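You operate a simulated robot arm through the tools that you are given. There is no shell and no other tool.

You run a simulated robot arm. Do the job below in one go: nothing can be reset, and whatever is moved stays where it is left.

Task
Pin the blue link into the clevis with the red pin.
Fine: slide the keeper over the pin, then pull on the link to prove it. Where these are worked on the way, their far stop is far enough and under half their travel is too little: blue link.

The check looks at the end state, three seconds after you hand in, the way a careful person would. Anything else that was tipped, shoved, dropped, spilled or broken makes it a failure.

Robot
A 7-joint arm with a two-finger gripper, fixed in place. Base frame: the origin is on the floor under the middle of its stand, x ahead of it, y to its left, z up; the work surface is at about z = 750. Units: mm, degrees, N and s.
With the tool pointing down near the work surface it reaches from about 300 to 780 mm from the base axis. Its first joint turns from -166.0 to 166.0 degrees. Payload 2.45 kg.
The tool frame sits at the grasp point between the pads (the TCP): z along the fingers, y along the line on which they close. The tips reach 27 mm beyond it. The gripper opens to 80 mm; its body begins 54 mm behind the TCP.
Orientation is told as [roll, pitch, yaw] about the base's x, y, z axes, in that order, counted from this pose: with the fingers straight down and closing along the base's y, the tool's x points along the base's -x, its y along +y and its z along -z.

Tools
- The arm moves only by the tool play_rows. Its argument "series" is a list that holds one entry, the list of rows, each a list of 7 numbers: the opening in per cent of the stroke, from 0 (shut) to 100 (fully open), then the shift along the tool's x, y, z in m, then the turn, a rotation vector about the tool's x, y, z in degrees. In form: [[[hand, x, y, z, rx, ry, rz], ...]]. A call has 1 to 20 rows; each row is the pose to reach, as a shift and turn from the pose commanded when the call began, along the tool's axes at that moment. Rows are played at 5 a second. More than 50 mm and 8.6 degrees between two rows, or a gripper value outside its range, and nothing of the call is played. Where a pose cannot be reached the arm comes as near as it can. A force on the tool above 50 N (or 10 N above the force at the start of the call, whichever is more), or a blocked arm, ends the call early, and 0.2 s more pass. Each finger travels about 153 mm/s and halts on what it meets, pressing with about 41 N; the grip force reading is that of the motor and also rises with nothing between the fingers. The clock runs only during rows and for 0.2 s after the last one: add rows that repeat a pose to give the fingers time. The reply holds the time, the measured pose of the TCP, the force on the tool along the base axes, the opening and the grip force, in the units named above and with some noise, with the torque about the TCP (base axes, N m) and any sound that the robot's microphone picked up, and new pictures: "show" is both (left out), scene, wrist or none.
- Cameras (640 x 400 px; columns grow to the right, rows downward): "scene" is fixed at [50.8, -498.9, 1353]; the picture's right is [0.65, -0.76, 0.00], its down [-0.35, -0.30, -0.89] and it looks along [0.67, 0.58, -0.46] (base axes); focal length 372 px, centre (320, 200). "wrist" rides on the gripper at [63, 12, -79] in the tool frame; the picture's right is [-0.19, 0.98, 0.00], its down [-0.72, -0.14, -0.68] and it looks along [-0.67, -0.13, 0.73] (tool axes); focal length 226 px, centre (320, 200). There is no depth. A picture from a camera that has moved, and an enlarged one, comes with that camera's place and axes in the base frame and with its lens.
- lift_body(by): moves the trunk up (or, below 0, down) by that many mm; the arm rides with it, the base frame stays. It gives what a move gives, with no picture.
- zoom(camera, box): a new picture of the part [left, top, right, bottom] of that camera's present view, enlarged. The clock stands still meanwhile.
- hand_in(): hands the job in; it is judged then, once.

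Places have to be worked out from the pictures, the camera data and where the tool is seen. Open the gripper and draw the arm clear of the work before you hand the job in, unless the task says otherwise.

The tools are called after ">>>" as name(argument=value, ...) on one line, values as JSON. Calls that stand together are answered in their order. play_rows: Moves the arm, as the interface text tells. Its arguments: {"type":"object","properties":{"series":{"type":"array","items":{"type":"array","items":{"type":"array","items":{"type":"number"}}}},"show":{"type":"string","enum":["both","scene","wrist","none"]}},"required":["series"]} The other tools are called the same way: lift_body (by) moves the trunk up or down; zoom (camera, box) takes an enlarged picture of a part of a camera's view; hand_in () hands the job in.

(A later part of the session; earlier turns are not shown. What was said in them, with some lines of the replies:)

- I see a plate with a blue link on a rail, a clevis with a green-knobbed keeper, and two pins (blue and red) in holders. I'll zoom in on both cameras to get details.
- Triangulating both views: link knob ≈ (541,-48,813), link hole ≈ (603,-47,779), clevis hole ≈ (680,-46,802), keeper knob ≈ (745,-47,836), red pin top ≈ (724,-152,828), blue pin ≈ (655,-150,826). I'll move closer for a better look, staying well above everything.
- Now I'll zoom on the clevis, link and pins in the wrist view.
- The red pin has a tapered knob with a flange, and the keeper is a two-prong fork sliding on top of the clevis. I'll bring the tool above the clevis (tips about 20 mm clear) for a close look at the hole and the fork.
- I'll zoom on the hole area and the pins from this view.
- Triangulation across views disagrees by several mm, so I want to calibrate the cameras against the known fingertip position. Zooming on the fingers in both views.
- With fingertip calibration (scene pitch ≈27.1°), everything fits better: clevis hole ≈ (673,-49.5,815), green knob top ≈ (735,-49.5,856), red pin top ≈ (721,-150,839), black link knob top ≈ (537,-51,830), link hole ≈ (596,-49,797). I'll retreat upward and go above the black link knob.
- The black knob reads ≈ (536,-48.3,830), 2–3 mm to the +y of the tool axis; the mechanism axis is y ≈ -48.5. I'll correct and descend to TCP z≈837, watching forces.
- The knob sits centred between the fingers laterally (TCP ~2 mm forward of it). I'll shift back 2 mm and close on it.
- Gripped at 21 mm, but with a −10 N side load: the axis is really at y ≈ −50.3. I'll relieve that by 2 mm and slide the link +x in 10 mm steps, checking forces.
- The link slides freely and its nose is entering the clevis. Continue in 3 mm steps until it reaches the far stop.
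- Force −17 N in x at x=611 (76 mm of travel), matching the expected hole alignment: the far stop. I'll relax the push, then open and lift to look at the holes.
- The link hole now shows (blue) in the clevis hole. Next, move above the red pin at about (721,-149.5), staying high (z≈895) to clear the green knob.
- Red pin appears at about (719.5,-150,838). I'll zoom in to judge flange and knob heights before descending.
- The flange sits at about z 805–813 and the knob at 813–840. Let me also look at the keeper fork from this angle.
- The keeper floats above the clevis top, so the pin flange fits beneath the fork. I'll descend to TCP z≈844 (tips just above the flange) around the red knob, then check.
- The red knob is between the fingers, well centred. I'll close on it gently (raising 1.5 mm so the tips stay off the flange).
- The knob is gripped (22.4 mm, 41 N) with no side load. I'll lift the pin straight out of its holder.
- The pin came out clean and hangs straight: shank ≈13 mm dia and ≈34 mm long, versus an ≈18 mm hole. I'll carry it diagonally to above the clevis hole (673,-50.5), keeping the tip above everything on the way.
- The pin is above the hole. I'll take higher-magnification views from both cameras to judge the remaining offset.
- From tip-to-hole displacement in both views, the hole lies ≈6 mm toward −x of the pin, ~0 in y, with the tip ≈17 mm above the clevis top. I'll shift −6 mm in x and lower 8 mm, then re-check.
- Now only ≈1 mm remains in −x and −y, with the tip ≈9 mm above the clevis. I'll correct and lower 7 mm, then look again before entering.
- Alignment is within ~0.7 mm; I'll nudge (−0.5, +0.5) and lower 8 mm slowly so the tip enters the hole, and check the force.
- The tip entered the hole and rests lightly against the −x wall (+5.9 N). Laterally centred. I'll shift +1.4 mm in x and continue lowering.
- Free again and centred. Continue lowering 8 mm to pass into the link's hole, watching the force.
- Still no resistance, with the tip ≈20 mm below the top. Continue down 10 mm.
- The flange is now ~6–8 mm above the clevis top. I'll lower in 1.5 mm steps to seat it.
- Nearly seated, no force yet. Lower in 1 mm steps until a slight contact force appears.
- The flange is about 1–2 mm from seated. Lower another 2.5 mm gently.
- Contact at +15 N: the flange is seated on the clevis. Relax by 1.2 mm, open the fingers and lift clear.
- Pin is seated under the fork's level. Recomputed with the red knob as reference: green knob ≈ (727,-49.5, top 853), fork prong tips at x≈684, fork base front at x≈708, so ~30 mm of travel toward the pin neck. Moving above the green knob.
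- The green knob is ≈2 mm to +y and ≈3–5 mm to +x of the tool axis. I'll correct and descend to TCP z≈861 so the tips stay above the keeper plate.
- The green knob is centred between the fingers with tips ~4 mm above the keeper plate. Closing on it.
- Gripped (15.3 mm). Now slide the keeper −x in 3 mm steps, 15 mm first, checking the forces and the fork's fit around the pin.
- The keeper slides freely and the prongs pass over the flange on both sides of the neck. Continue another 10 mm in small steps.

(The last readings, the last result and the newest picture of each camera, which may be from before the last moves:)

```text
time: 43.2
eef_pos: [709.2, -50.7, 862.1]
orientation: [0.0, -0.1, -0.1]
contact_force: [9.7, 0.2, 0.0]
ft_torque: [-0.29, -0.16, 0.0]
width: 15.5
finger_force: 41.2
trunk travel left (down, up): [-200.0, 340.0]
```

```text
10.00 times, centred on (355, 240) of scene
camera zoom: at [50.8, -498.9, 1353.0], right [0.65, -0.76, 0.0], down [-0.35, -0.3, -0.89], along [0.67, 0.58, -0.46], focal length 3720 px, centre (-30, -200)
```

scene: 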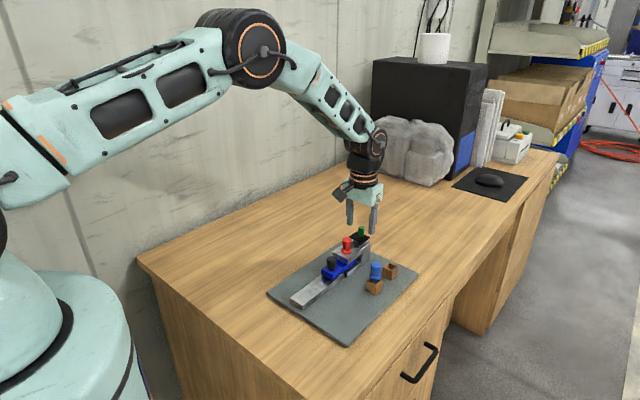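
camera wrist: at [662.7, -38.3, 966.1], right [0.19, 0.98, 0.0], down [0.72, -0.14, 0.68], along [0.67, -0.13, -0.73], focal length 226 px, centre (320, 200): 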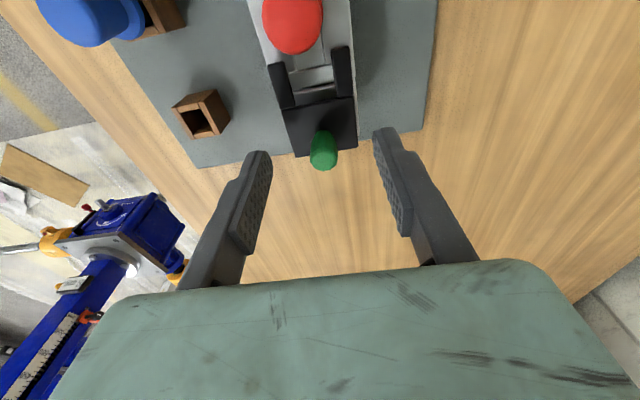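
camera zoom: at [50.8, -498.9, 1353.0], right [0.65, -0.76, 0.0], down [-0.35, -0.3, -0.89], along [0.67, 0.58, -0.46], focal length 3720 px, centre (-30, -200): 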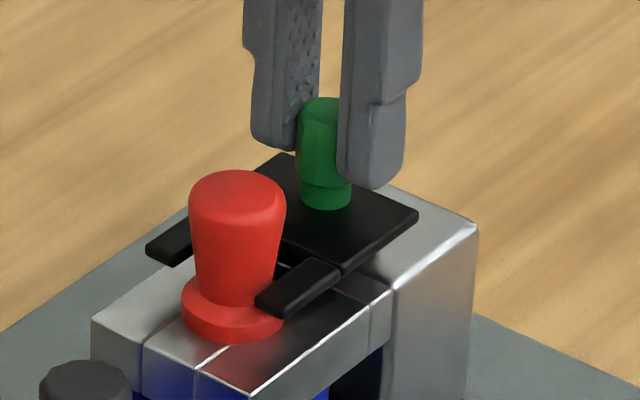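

Resistance of ~10 N at 23 mm of keeper travel. Before pushing further I'll look closely at whether the prongs are clear of the flange or this is the keeper's end stop.

>>> zoom(camera="wrist", box=[270, 10, 370, 110])

>>> zoom(camera="scene", box=[337, 235, 367, 259])

```text
4.00 times, centred on (320, 60) of wrist
camera zoom: at [644.5, -37.2, 942.0], right [0.19, 0.98, 0.0], down [0.72, -0.14, 0.68], along [0.67, -0.13, -0.73], focal length 904 px, centre (320, 760)
```

zoom: 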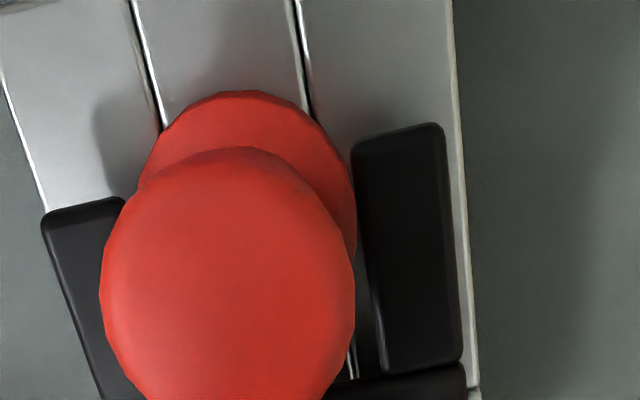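

```text
16.00 times, centred on (352, 247) of scene
camera zoom: at [50.8, -498.9, 1353.0], right [0.65, -0.76, 0.0], down [-0.35, -0.3, -0.89], along [0.67, 0.58, -0.46], focal length 5952 px, centre (-192, -552)
```

zoom: 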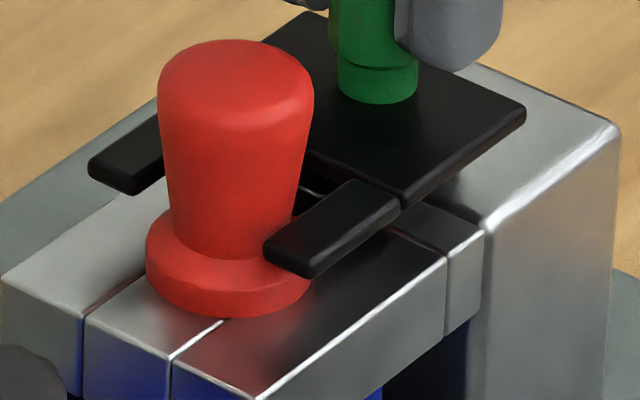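

The prongs clearly pass above the flange, one each side of the neck, with tips ~9 mm past the pin centre. I'll press 3 mm more to see whether this is the keeper's hard stop.

>>> play_rows(series=[[[5, 0.001, 0, 0, 0, 0, 0], [5, 0.002, 0, 0, 0, 0, 0], [5, 0.003, 0, 0, 0, 0, 0], [5, 0.003, 0, 0, 0, 0, 0]]], show="none")

>>> zoom(camera="scene", box=[337, 235, 367, 259])

```text
time: 44.2
eef_pos: [707.7, -50.5, 862.8]
orientation: [0.0, -0.1, 0.0]
contact_force: [32.3, -0.3, 0.7]
ft_torque: [0.26, -0.43, -0.01]
width: 15.4
finger_force: 40.7
trunk travel left (down, up): [-200.0, 340.0]
```

```text
16.00 times, centred on (352, 247) of scene
camera zoom: at [50.8, -498.9, 1353.0], right [0.65, -0.76, 0.0], down [-0.35, -0.3, -0.89], along [0.67, 0.58, -0.46], focal length 5952 px, centre (-192, -552)
```

zoom: 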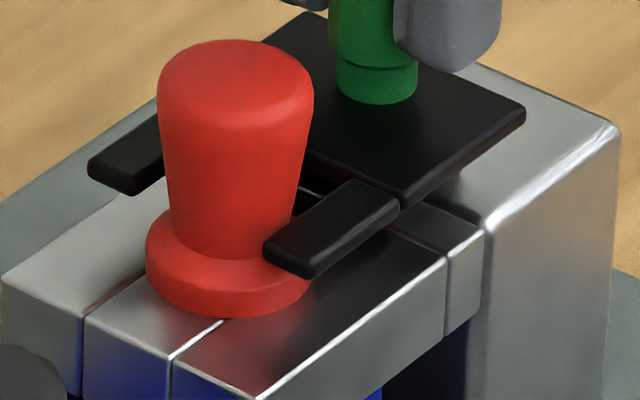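

The force rises to 32 N with no movement: that's the keeper's hard stop. Relax the push, release the green knob and lift away.

>>> play_rows(series=[[[5, -0.002, 0, 0, 0, 0, 0], [5, -0.0038, 0, 0, 0, 0, 0], [5, -0.0038, 0, 0, 0, 0, 0], [25, -0.0038, 0, 0, 0, 0, 0], [45, -0.0038, 0, 0, 0, 0, 0], [60, -0.0038, 0, 0, 0, 0, 0], [60, -0.0038, 0, 0, 0, 0, 0], [60, -0.0038, 0, -0.015, 0, 0, 0], [60, -0.0038, 0, -0.03, 0, 0, 0], [60, -0.0038, 0, -0.045, 0, 0, 0], [60, -0.0038, 0, -0.045, 0, 0, 0]]], show="both")

>>> zoom(camera="scene", box=[335, 220, 375, 260])

>>> zoom(camera="wrist", box=[260, 20, 380, 170])

```text
time: 46.6
eef_pos: [707.9, -49.9, 909.1]
orientation: [0.1, 0.0, 0.0]
contact_force: [0.2, -0.5, -0.7]
ft_torque: [-0.01, -0.01, -0.01]
width: 48.2
finger_force: 0.1
trunk travel left (down, up): [-200.0, 340.0]
camera wrist: at [644.0, -37.7, 987.6], right [0.19, 0.98, 0.0], down [0.72, -0.14, 0.68], along [0.67, -0.13, -0.73], focal length 226 px, centre (320, 200)
```

scene: 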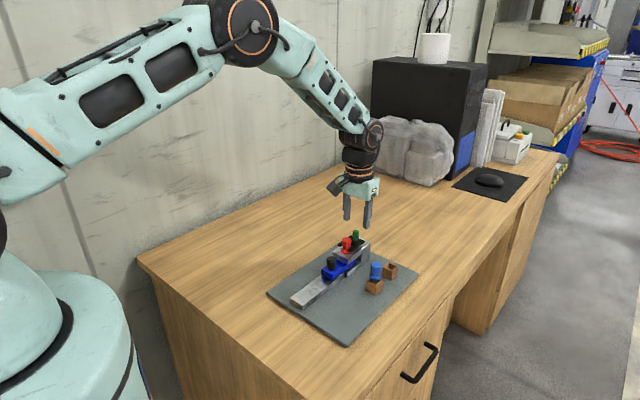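
wrist: 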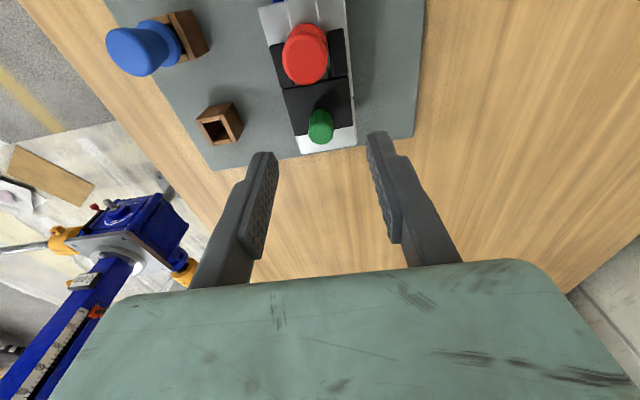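

```text
10.00 times, centred on (355, 240) of scene
camera zoom: at [50.8, -498.9, 1353.0], right [0.65, -0.76, 0.0], down [-0.35, -0.3, -0.89], along [0.67, 0.58, -0.46], focal length 3720 px, centre (-30, -200)
```

zoom: 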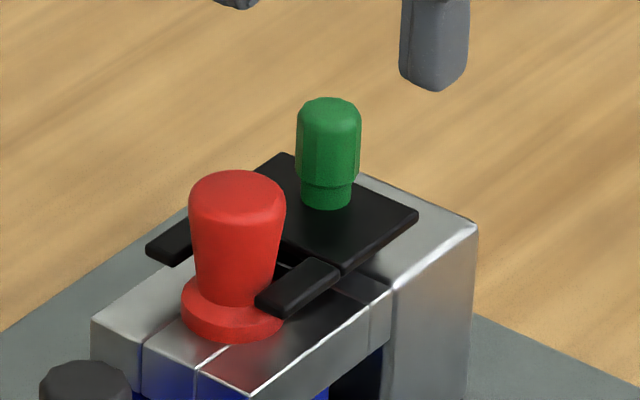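

```text
2.67 times, centred on (320, 95) of wrist
camera zoom: at [644.0, -37.7, 987.6], right [0.19, 0.98, 0.0], down [0.72, -0.14, 0.68], along [0.67, -0.13, -0.73], focal length 603 px, centre (320, 480)
```

zoom: 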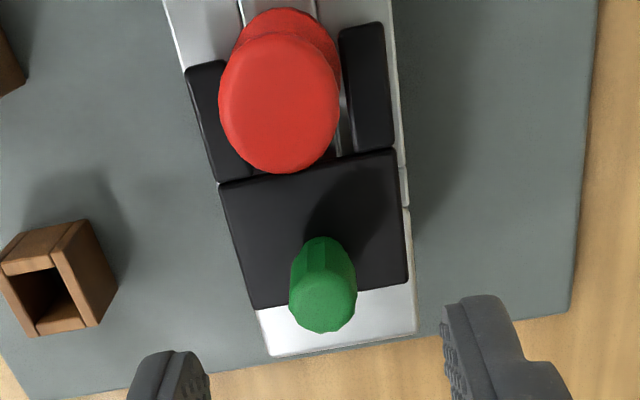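

The keeper stays put over the flange. Now go back above the black link knob (x≈610, y≈−50) to do the proof pull.

>>> play_rows(series=[[[80, 0.033, 0, 0, 0, 0, 0], [80, 0.066, 0, 0, 0, 0, 0], [80, 0.098, 0, 0, 0, 0, 0], [80, 0.098, 0, 0.012, 0, 0, 0], [80, 0.098, 0, 0.025, 0, 0, 0], [80, 0.098, 0, 0.025, 0, 0, 0]]], show="none")

>>> zoom(camera="wrist", box=[240, 60, 400, 260])

>>> zoom(camera="scene", box=[310, 210, 390, 290])

```text
time: 48.0
eef_pos: [609.0, -50.7, 884.4]
orientation: [0.0, 0.0, 0.0]
contact_force: [-0.2, 0.0, -0.3]
ft_torque: [-0.01, -0.01, 0.0]
width: 64.0
finger_force: 0.0
trunk travel left (down, up): [-200.0, 340.0]
```

```text
2.00 times, centred on (320, 160) of wrist
camera zoom: at [545.2, -37.3, 963.2], right [0.19, 0.98, 0.0], down [0.72, -0.14, 0.68], along [0.67, -0.13, -0.73], focal length 452 px, centre (320, 280)
```

zoom: 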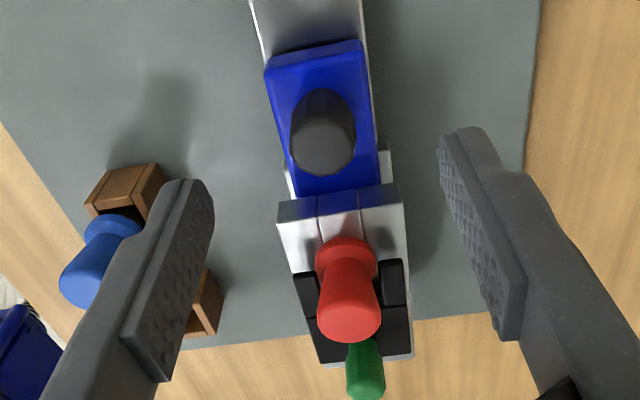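

```text
5.00 times, centred on (350, 250) of scene
camera zoom: at [50.8, -498.9, 1353.0], right [0.65, -0.76, 0.0], down [-0.35, -0.3, -0.89], along [0.67, 0.58, -0.46], focal length 1860 px, centre (170, -50)
```

zoom: 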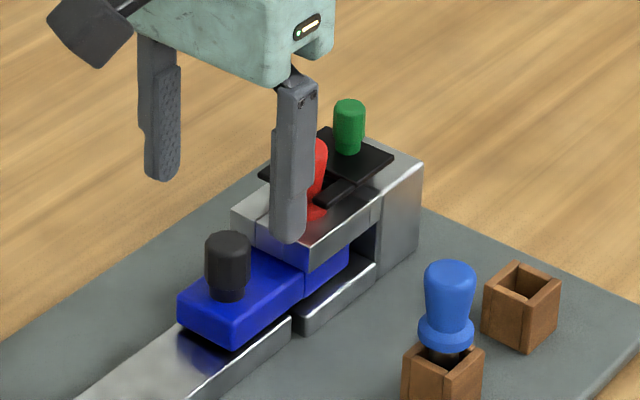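

The black knob is well aligned. Descend 47 mm and grip it.

>>> play_rows(series=[[[80, -0.001, 0, 0.012, 0, 0, 0], [80, -0.001, 0, 0.024, 0, 0, 0], [80, -0.001, 0, 0.036, 0, 0, 0], [80, -0.001, 0, 0.046, 0, 0, 0], [80, -0.001, 0, 0.046, 0, 0, 0], [50, -0.001, 0, 0.046, 0, 0, 0], [35, -0.001, 0, 0.046, 0, 0, 0], [28, -0.001, 0, 0.046, 0, 0, 0], [10, -0.001, 0, 0.046, 0, 0, 0], [10, -0.001, 0, 0.046, 0, 0, 0], [10, -0.001, 0, 0.046, 0, 0, 0]]], show="both")

```text
time: 50.4
eef_pos: [610.4, -49.6, 837.1]
orientation: [-0.1, 0.1, 0.1]
contact_force: [0.4, 0.2, 0.2]
ft_torque: [0.26, -0.19, -0.03]
width: 21.4
finger_force: 41.0
trunk travel left (down, up): [-200.0, 340.0]
camera wrist: at [546.9, -37.3, 916.9], right [0.19, 0.98, 0.0], down [0.72, -0.14, 0.68], along [0.67, -0.13, -0.73], focal length 226 px, centre (320, 200)
```

scene: 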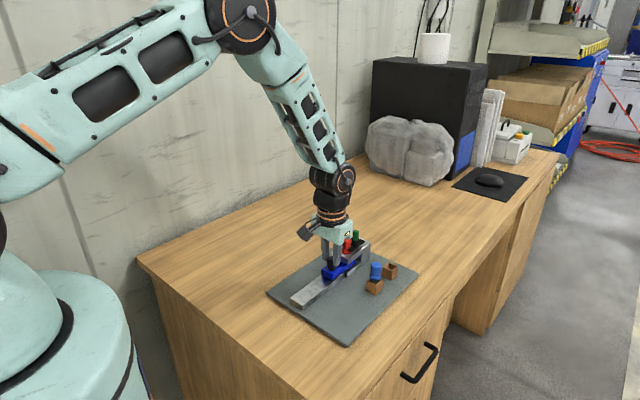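
wrist: 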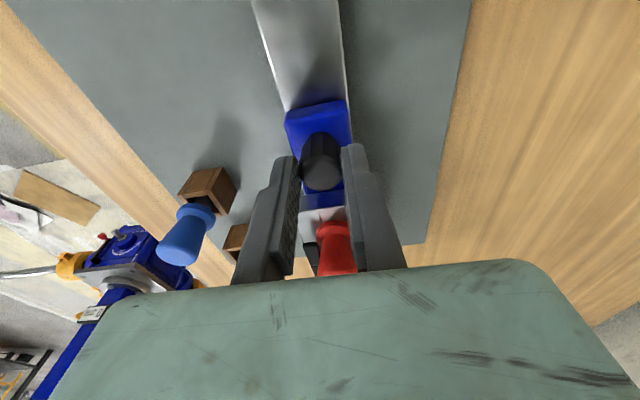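

Gripped at 21.4 mm with no side load. Now pull −x gently in 1 mm steps; a pinned link should stop after the small play and build force.

>>> play_rows(series=[[[10, 0.001, 0, 0, 0, 0, 0], [10, 0.002, 0, 0, 0, 0, 0], [10, 0.003, 0, 0, 0, 0, 0], [10, 0.004, 0, 0, 0, 0, 0], [10, 0.005, 0, 0, 0, 0, 0], [10, 0.005, 0, 0, 0, 0, 0]]], show="none")

>>> zoom(camera="scene", box=[335, 220, 375, 260])

```text
time: 51.8
eef_pos: [607.3, -51.2, 838.6]
orientation: [0.0, -0.1, 0.0]
contact_force: [12.4, 0.9, 1.6]
ft_torque: [0.27, -0.09, 0.06]
width: 21.4
finger_force: 40.6
trunk travel left (down, up): [-200.0, 340.0]
```

```text
10.00 times, centred on (355, 240) of scene
camera zoom: at [50.8, -498.9, 1353.0], right [0.65, -0.76, 0.0], down [-0.35, -0.3, -0.89], along [0.67, 0.58, -0.46], focal length 3720 px, centre (-30, -200)
```

zoom: 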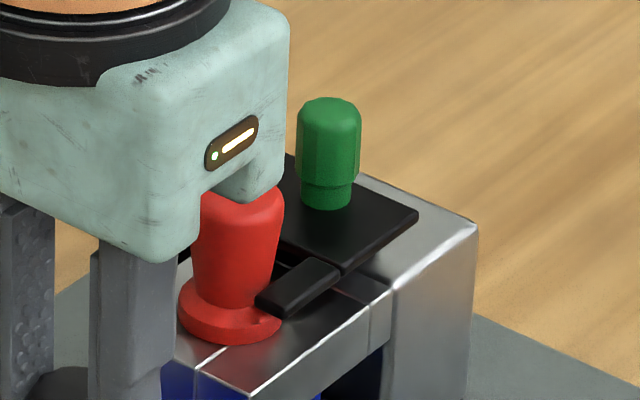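

Resistance starts (+12 N) after ~2.5 mm of play. Pull 2.5 mm further to confirm it holds at ~30 N.

>>> play_rows(series=[[[10, 0.001, 0, 0, 0, 0, 0], [10, 0.002, 0, 0, 0, 0, 0], [10, 0.0025, 0, 0, 0, 0, 0], [10, 0.0025, 0, 0, 0, 0, 0]]], show="none")

>>> zoom(camera="scene", box=[335, 220, 375, 260])

```text
time: 52.8
eef_pos: [606.5, -50.0, 837.3]
orientation: [-0.1, -0.2, -0.1]
contact_force: [27.5, -1.6, 3.7]
ft_torque: [0.23, -0.98, 0.05]
width: 21.4
finger_force: 40.6
trunk travel left (down, up): [-200.0, 340.0]
```

```text
10.00 times, centred on (355, 240) of scene
camera zoom: at [50.8, -498.9, 1353.0], right [0.65, -0.76, 0.0], down [-0.35, -0.3, -0.89], along [0.67, 0.58, -0.46], focal length 3720 px, centre (-30, -200)
```

zoom: 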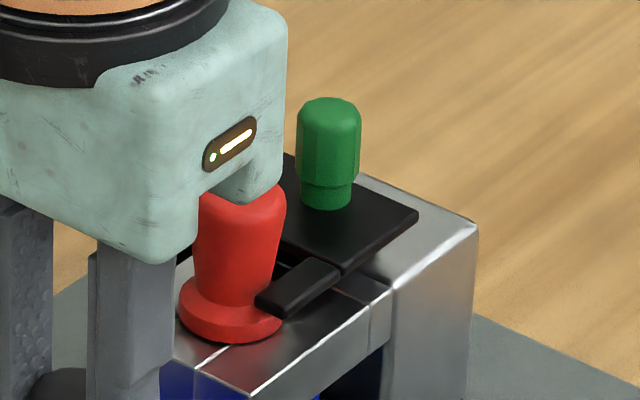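

The link holds at 27.5 N with no further movement: the joint is proven. Relax the pull, release the knob and raise the arm clear.

>>> play_rows(series=[[[10, -0.0018, 0, 0, 0, 0, 0], [10, -0.0037, 0, 0, 0, 0, 0], [10, -0.0037, 0, 0, 0, 0, 0], [30, -0.0037, 0, 0, 0, 0, 0], [60, -0.0037, 0, 0, 0, 0, 0], [80, -0.0037, 0, 0, 0, 0, 0], [80, -0.0037, 0, 0, 0, 0, 0], [80, -0.0037, 0, -0.02, 0, 0, 0], [80, -0.0037, 0, -0.04, 0, 0, 0], [80, -0.0037, 0, -0.06, 0, 0, 0], [80, -0.0037, 0, -0.08, 0, 0, 0], [80, -0.0037, 0, -0.1, 0, 0, 0], [80, -0.0037, 0, -0.1, 0, 0, 0]]], show="both")

>>> zoom(camera="scene", box=[310, 210, 390, 290])

>>> zoom(camera="wrist", box=[240, 40, 400, 240])

```text
time: 55.6
eef_pos: [606.4, -49.8, 937.2]
orientation: [0.0, 0.0, 0.0]
contact_force: [0.5, 0.1, 0.0]
ft_torque: [-0.02, -0.03, 0.01]
width: 64.1
finger_force: 0.1
trunk travel left (down, up): [-200.0, 340.0]
camera wrist: at [543.6, -37.1, 1017.1], right [0.19, 0.98, 0.0], down [0.72, -0.14, 0.68], along [0.67, -0.13, -0.73], focal length 226 px, centre (320, 200)
```

scene: 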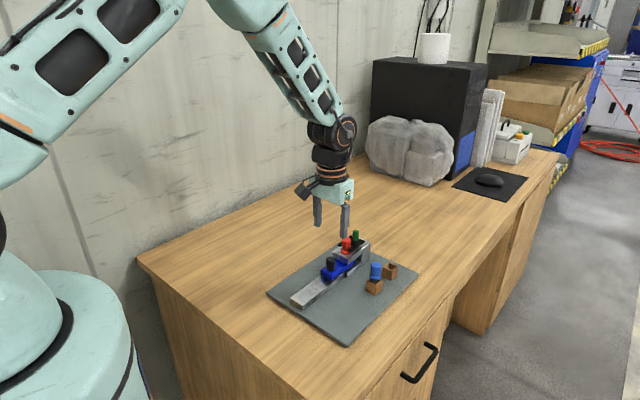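
wrist: 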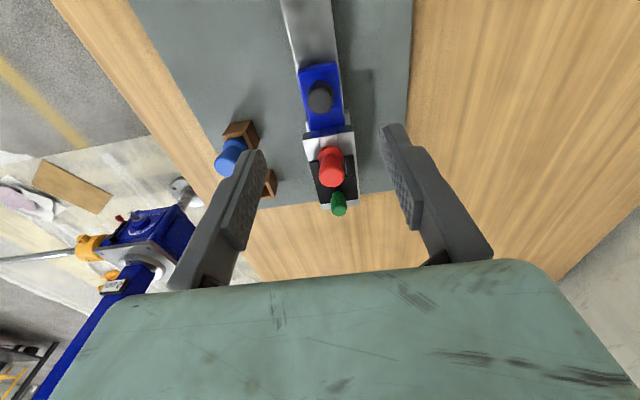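

```text
5.00 times, centred on (350, 250) of scene
camera zoom: at [50.8, -498.9, 1353.0], right [0.65, -0.76, 0.0], down [-0.35, -0.3, -0.89], along [0.67, 0.58, -0.46], focal length 1860 px, centre (170, -50)
```

zoom: 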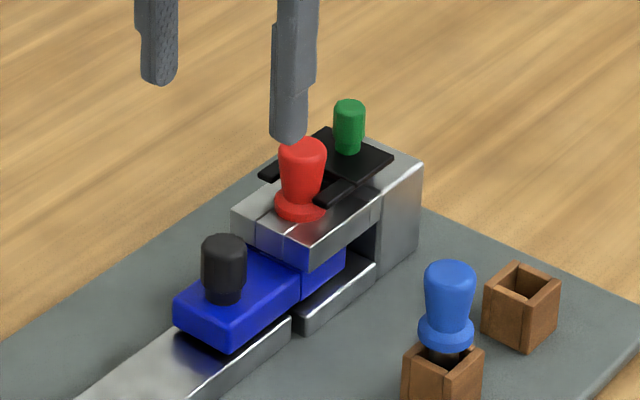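

```text
2.00 times, centred on (320, 140) of wrist
camera zoom: at [543.6, -37.1, 1017.1], right [0.19, 0.98, 0.0], down [0.72, -0.14, 0.68], along [0.67, -0.13, -0.73], focal length 452 px, centre (320, 320)
```

zoom: 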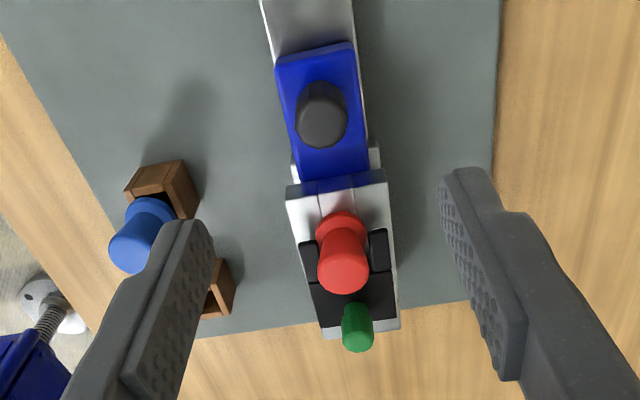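

Everything looks in place: pin seated, keeper over the flange, link held. I'll draw the arm up and back, fully open, and take a last look.

>>> play_rows(series=[[[100, 0.01, 0, -0.03, 0, 0, 0], [100, 0.03, -0.01, -0.06, 0, 0, 0], [100, 0.05, -0.02, -0.09, 0, 0, 0], [100, 0.07, -0.04, -0.12, 0, 0, 0], [100, 0.09, -0.06, -0.15, 0, 0, 0], [100, 0.09, -0.06, -0.16, 0, 0, 0], [100, 0.09, -0.06, -0.16, 0, 0, 0]]], show="both")

>>> zoom(camera="scene", box=[335, 220, 375, 260])

>>> zoom(camera="scene", box=[260, 210, 430, 350])

```text
time: 57.2
eef_pos: [516.3, -110.6, 1098.6]
orientation: [0.0, 0.0, 0.0]
contact_force: [0.1, -0.4, 0.2]
ft_torque: [0.0, 0.01, 0.04]
width: 80.0
finger_force: 0.0
trunk travel left (down, up): [-200.0, 340.0]
camera wrist: at [452.8, -97.7, 1177.3], right [0.19, 0.98, 0.0], down [0.72, -0.14, 0.68], along [0.67, -0.13, -0.73], focal length 226 px, centre (320, 200)
```

scene: 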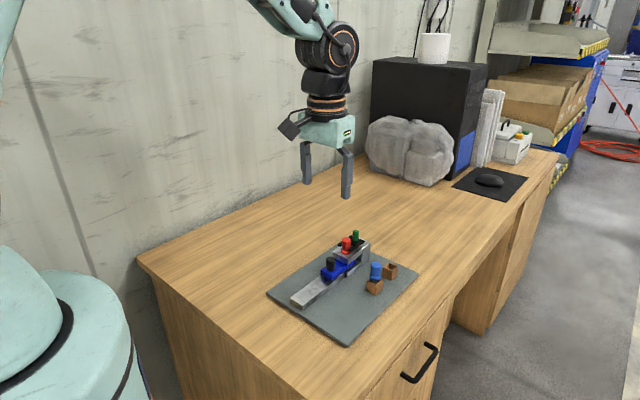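
wrist: 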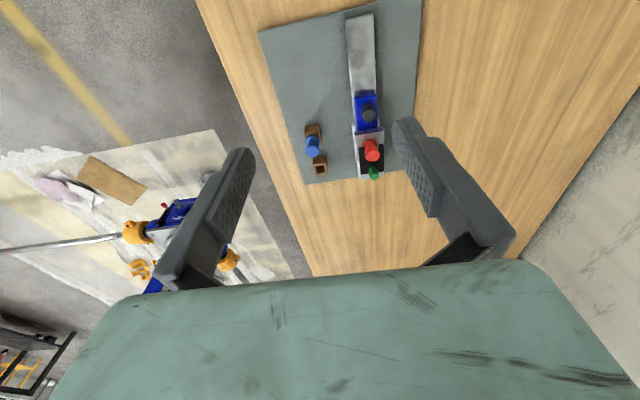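

```text
10.00 times, centred on (355, 240) of scene
camera zoom: at [50.8, -498.9, 1353.0], right [0.65, -0.76, 0.0], down [-0.35, -0.3, -0.89], along [0.67, 0.58, -0.46], focal length 3720 px, centre (-30, -200)
```

zoom: 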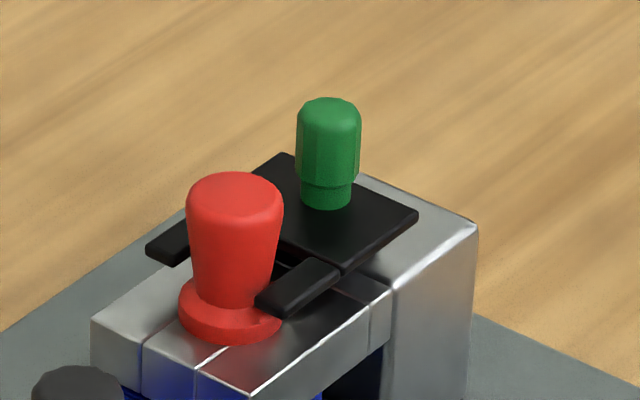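

```text
2.86 times, centred on (345, 280) of scene
camera zoom: at [50.8, -498.9, 1353.0], right [0.65, -0.76, 0.0], down [-0.35, -0.3, -0.89], along [0.67, 0.58, -0.46], focal length 1063 px, centre (249, -29)
```

zoom: 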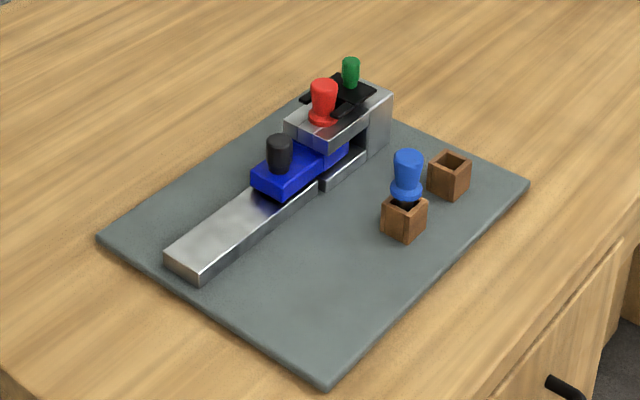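

The red pin is seated through the clevis and link, and the keeper fork is at its stop over the flange. The link held under a 27 N pull, the blue pin and holders are undisturbed, and the gripper is open and clear. I'm handing in.

>>> hand_in()

```text
The job is handed in.
```

The blue link is pinned into the clevis with the red pin, and the job is handed in. I have no verdict back yet.

- **Link:** it went to its far stop, about 76 mm of travel, which lined its hole up with the clevis hole.
- **Pin:** the red pin went in without binding and is seated with its flange flat on top of the clevis.
- **Keeper:** the fork slid about 23 mm to a hard stop, with its prongs above the flange on both sides of the pin.
- **Pull test:** the link moved about 3 mm, then held at 27.5 N. I left it resting there, so it sits about 3 mm back from its far stop.

The last pictures show the blue pin and both holders undisturbed. The gripper is open and the arm is clear of the work.
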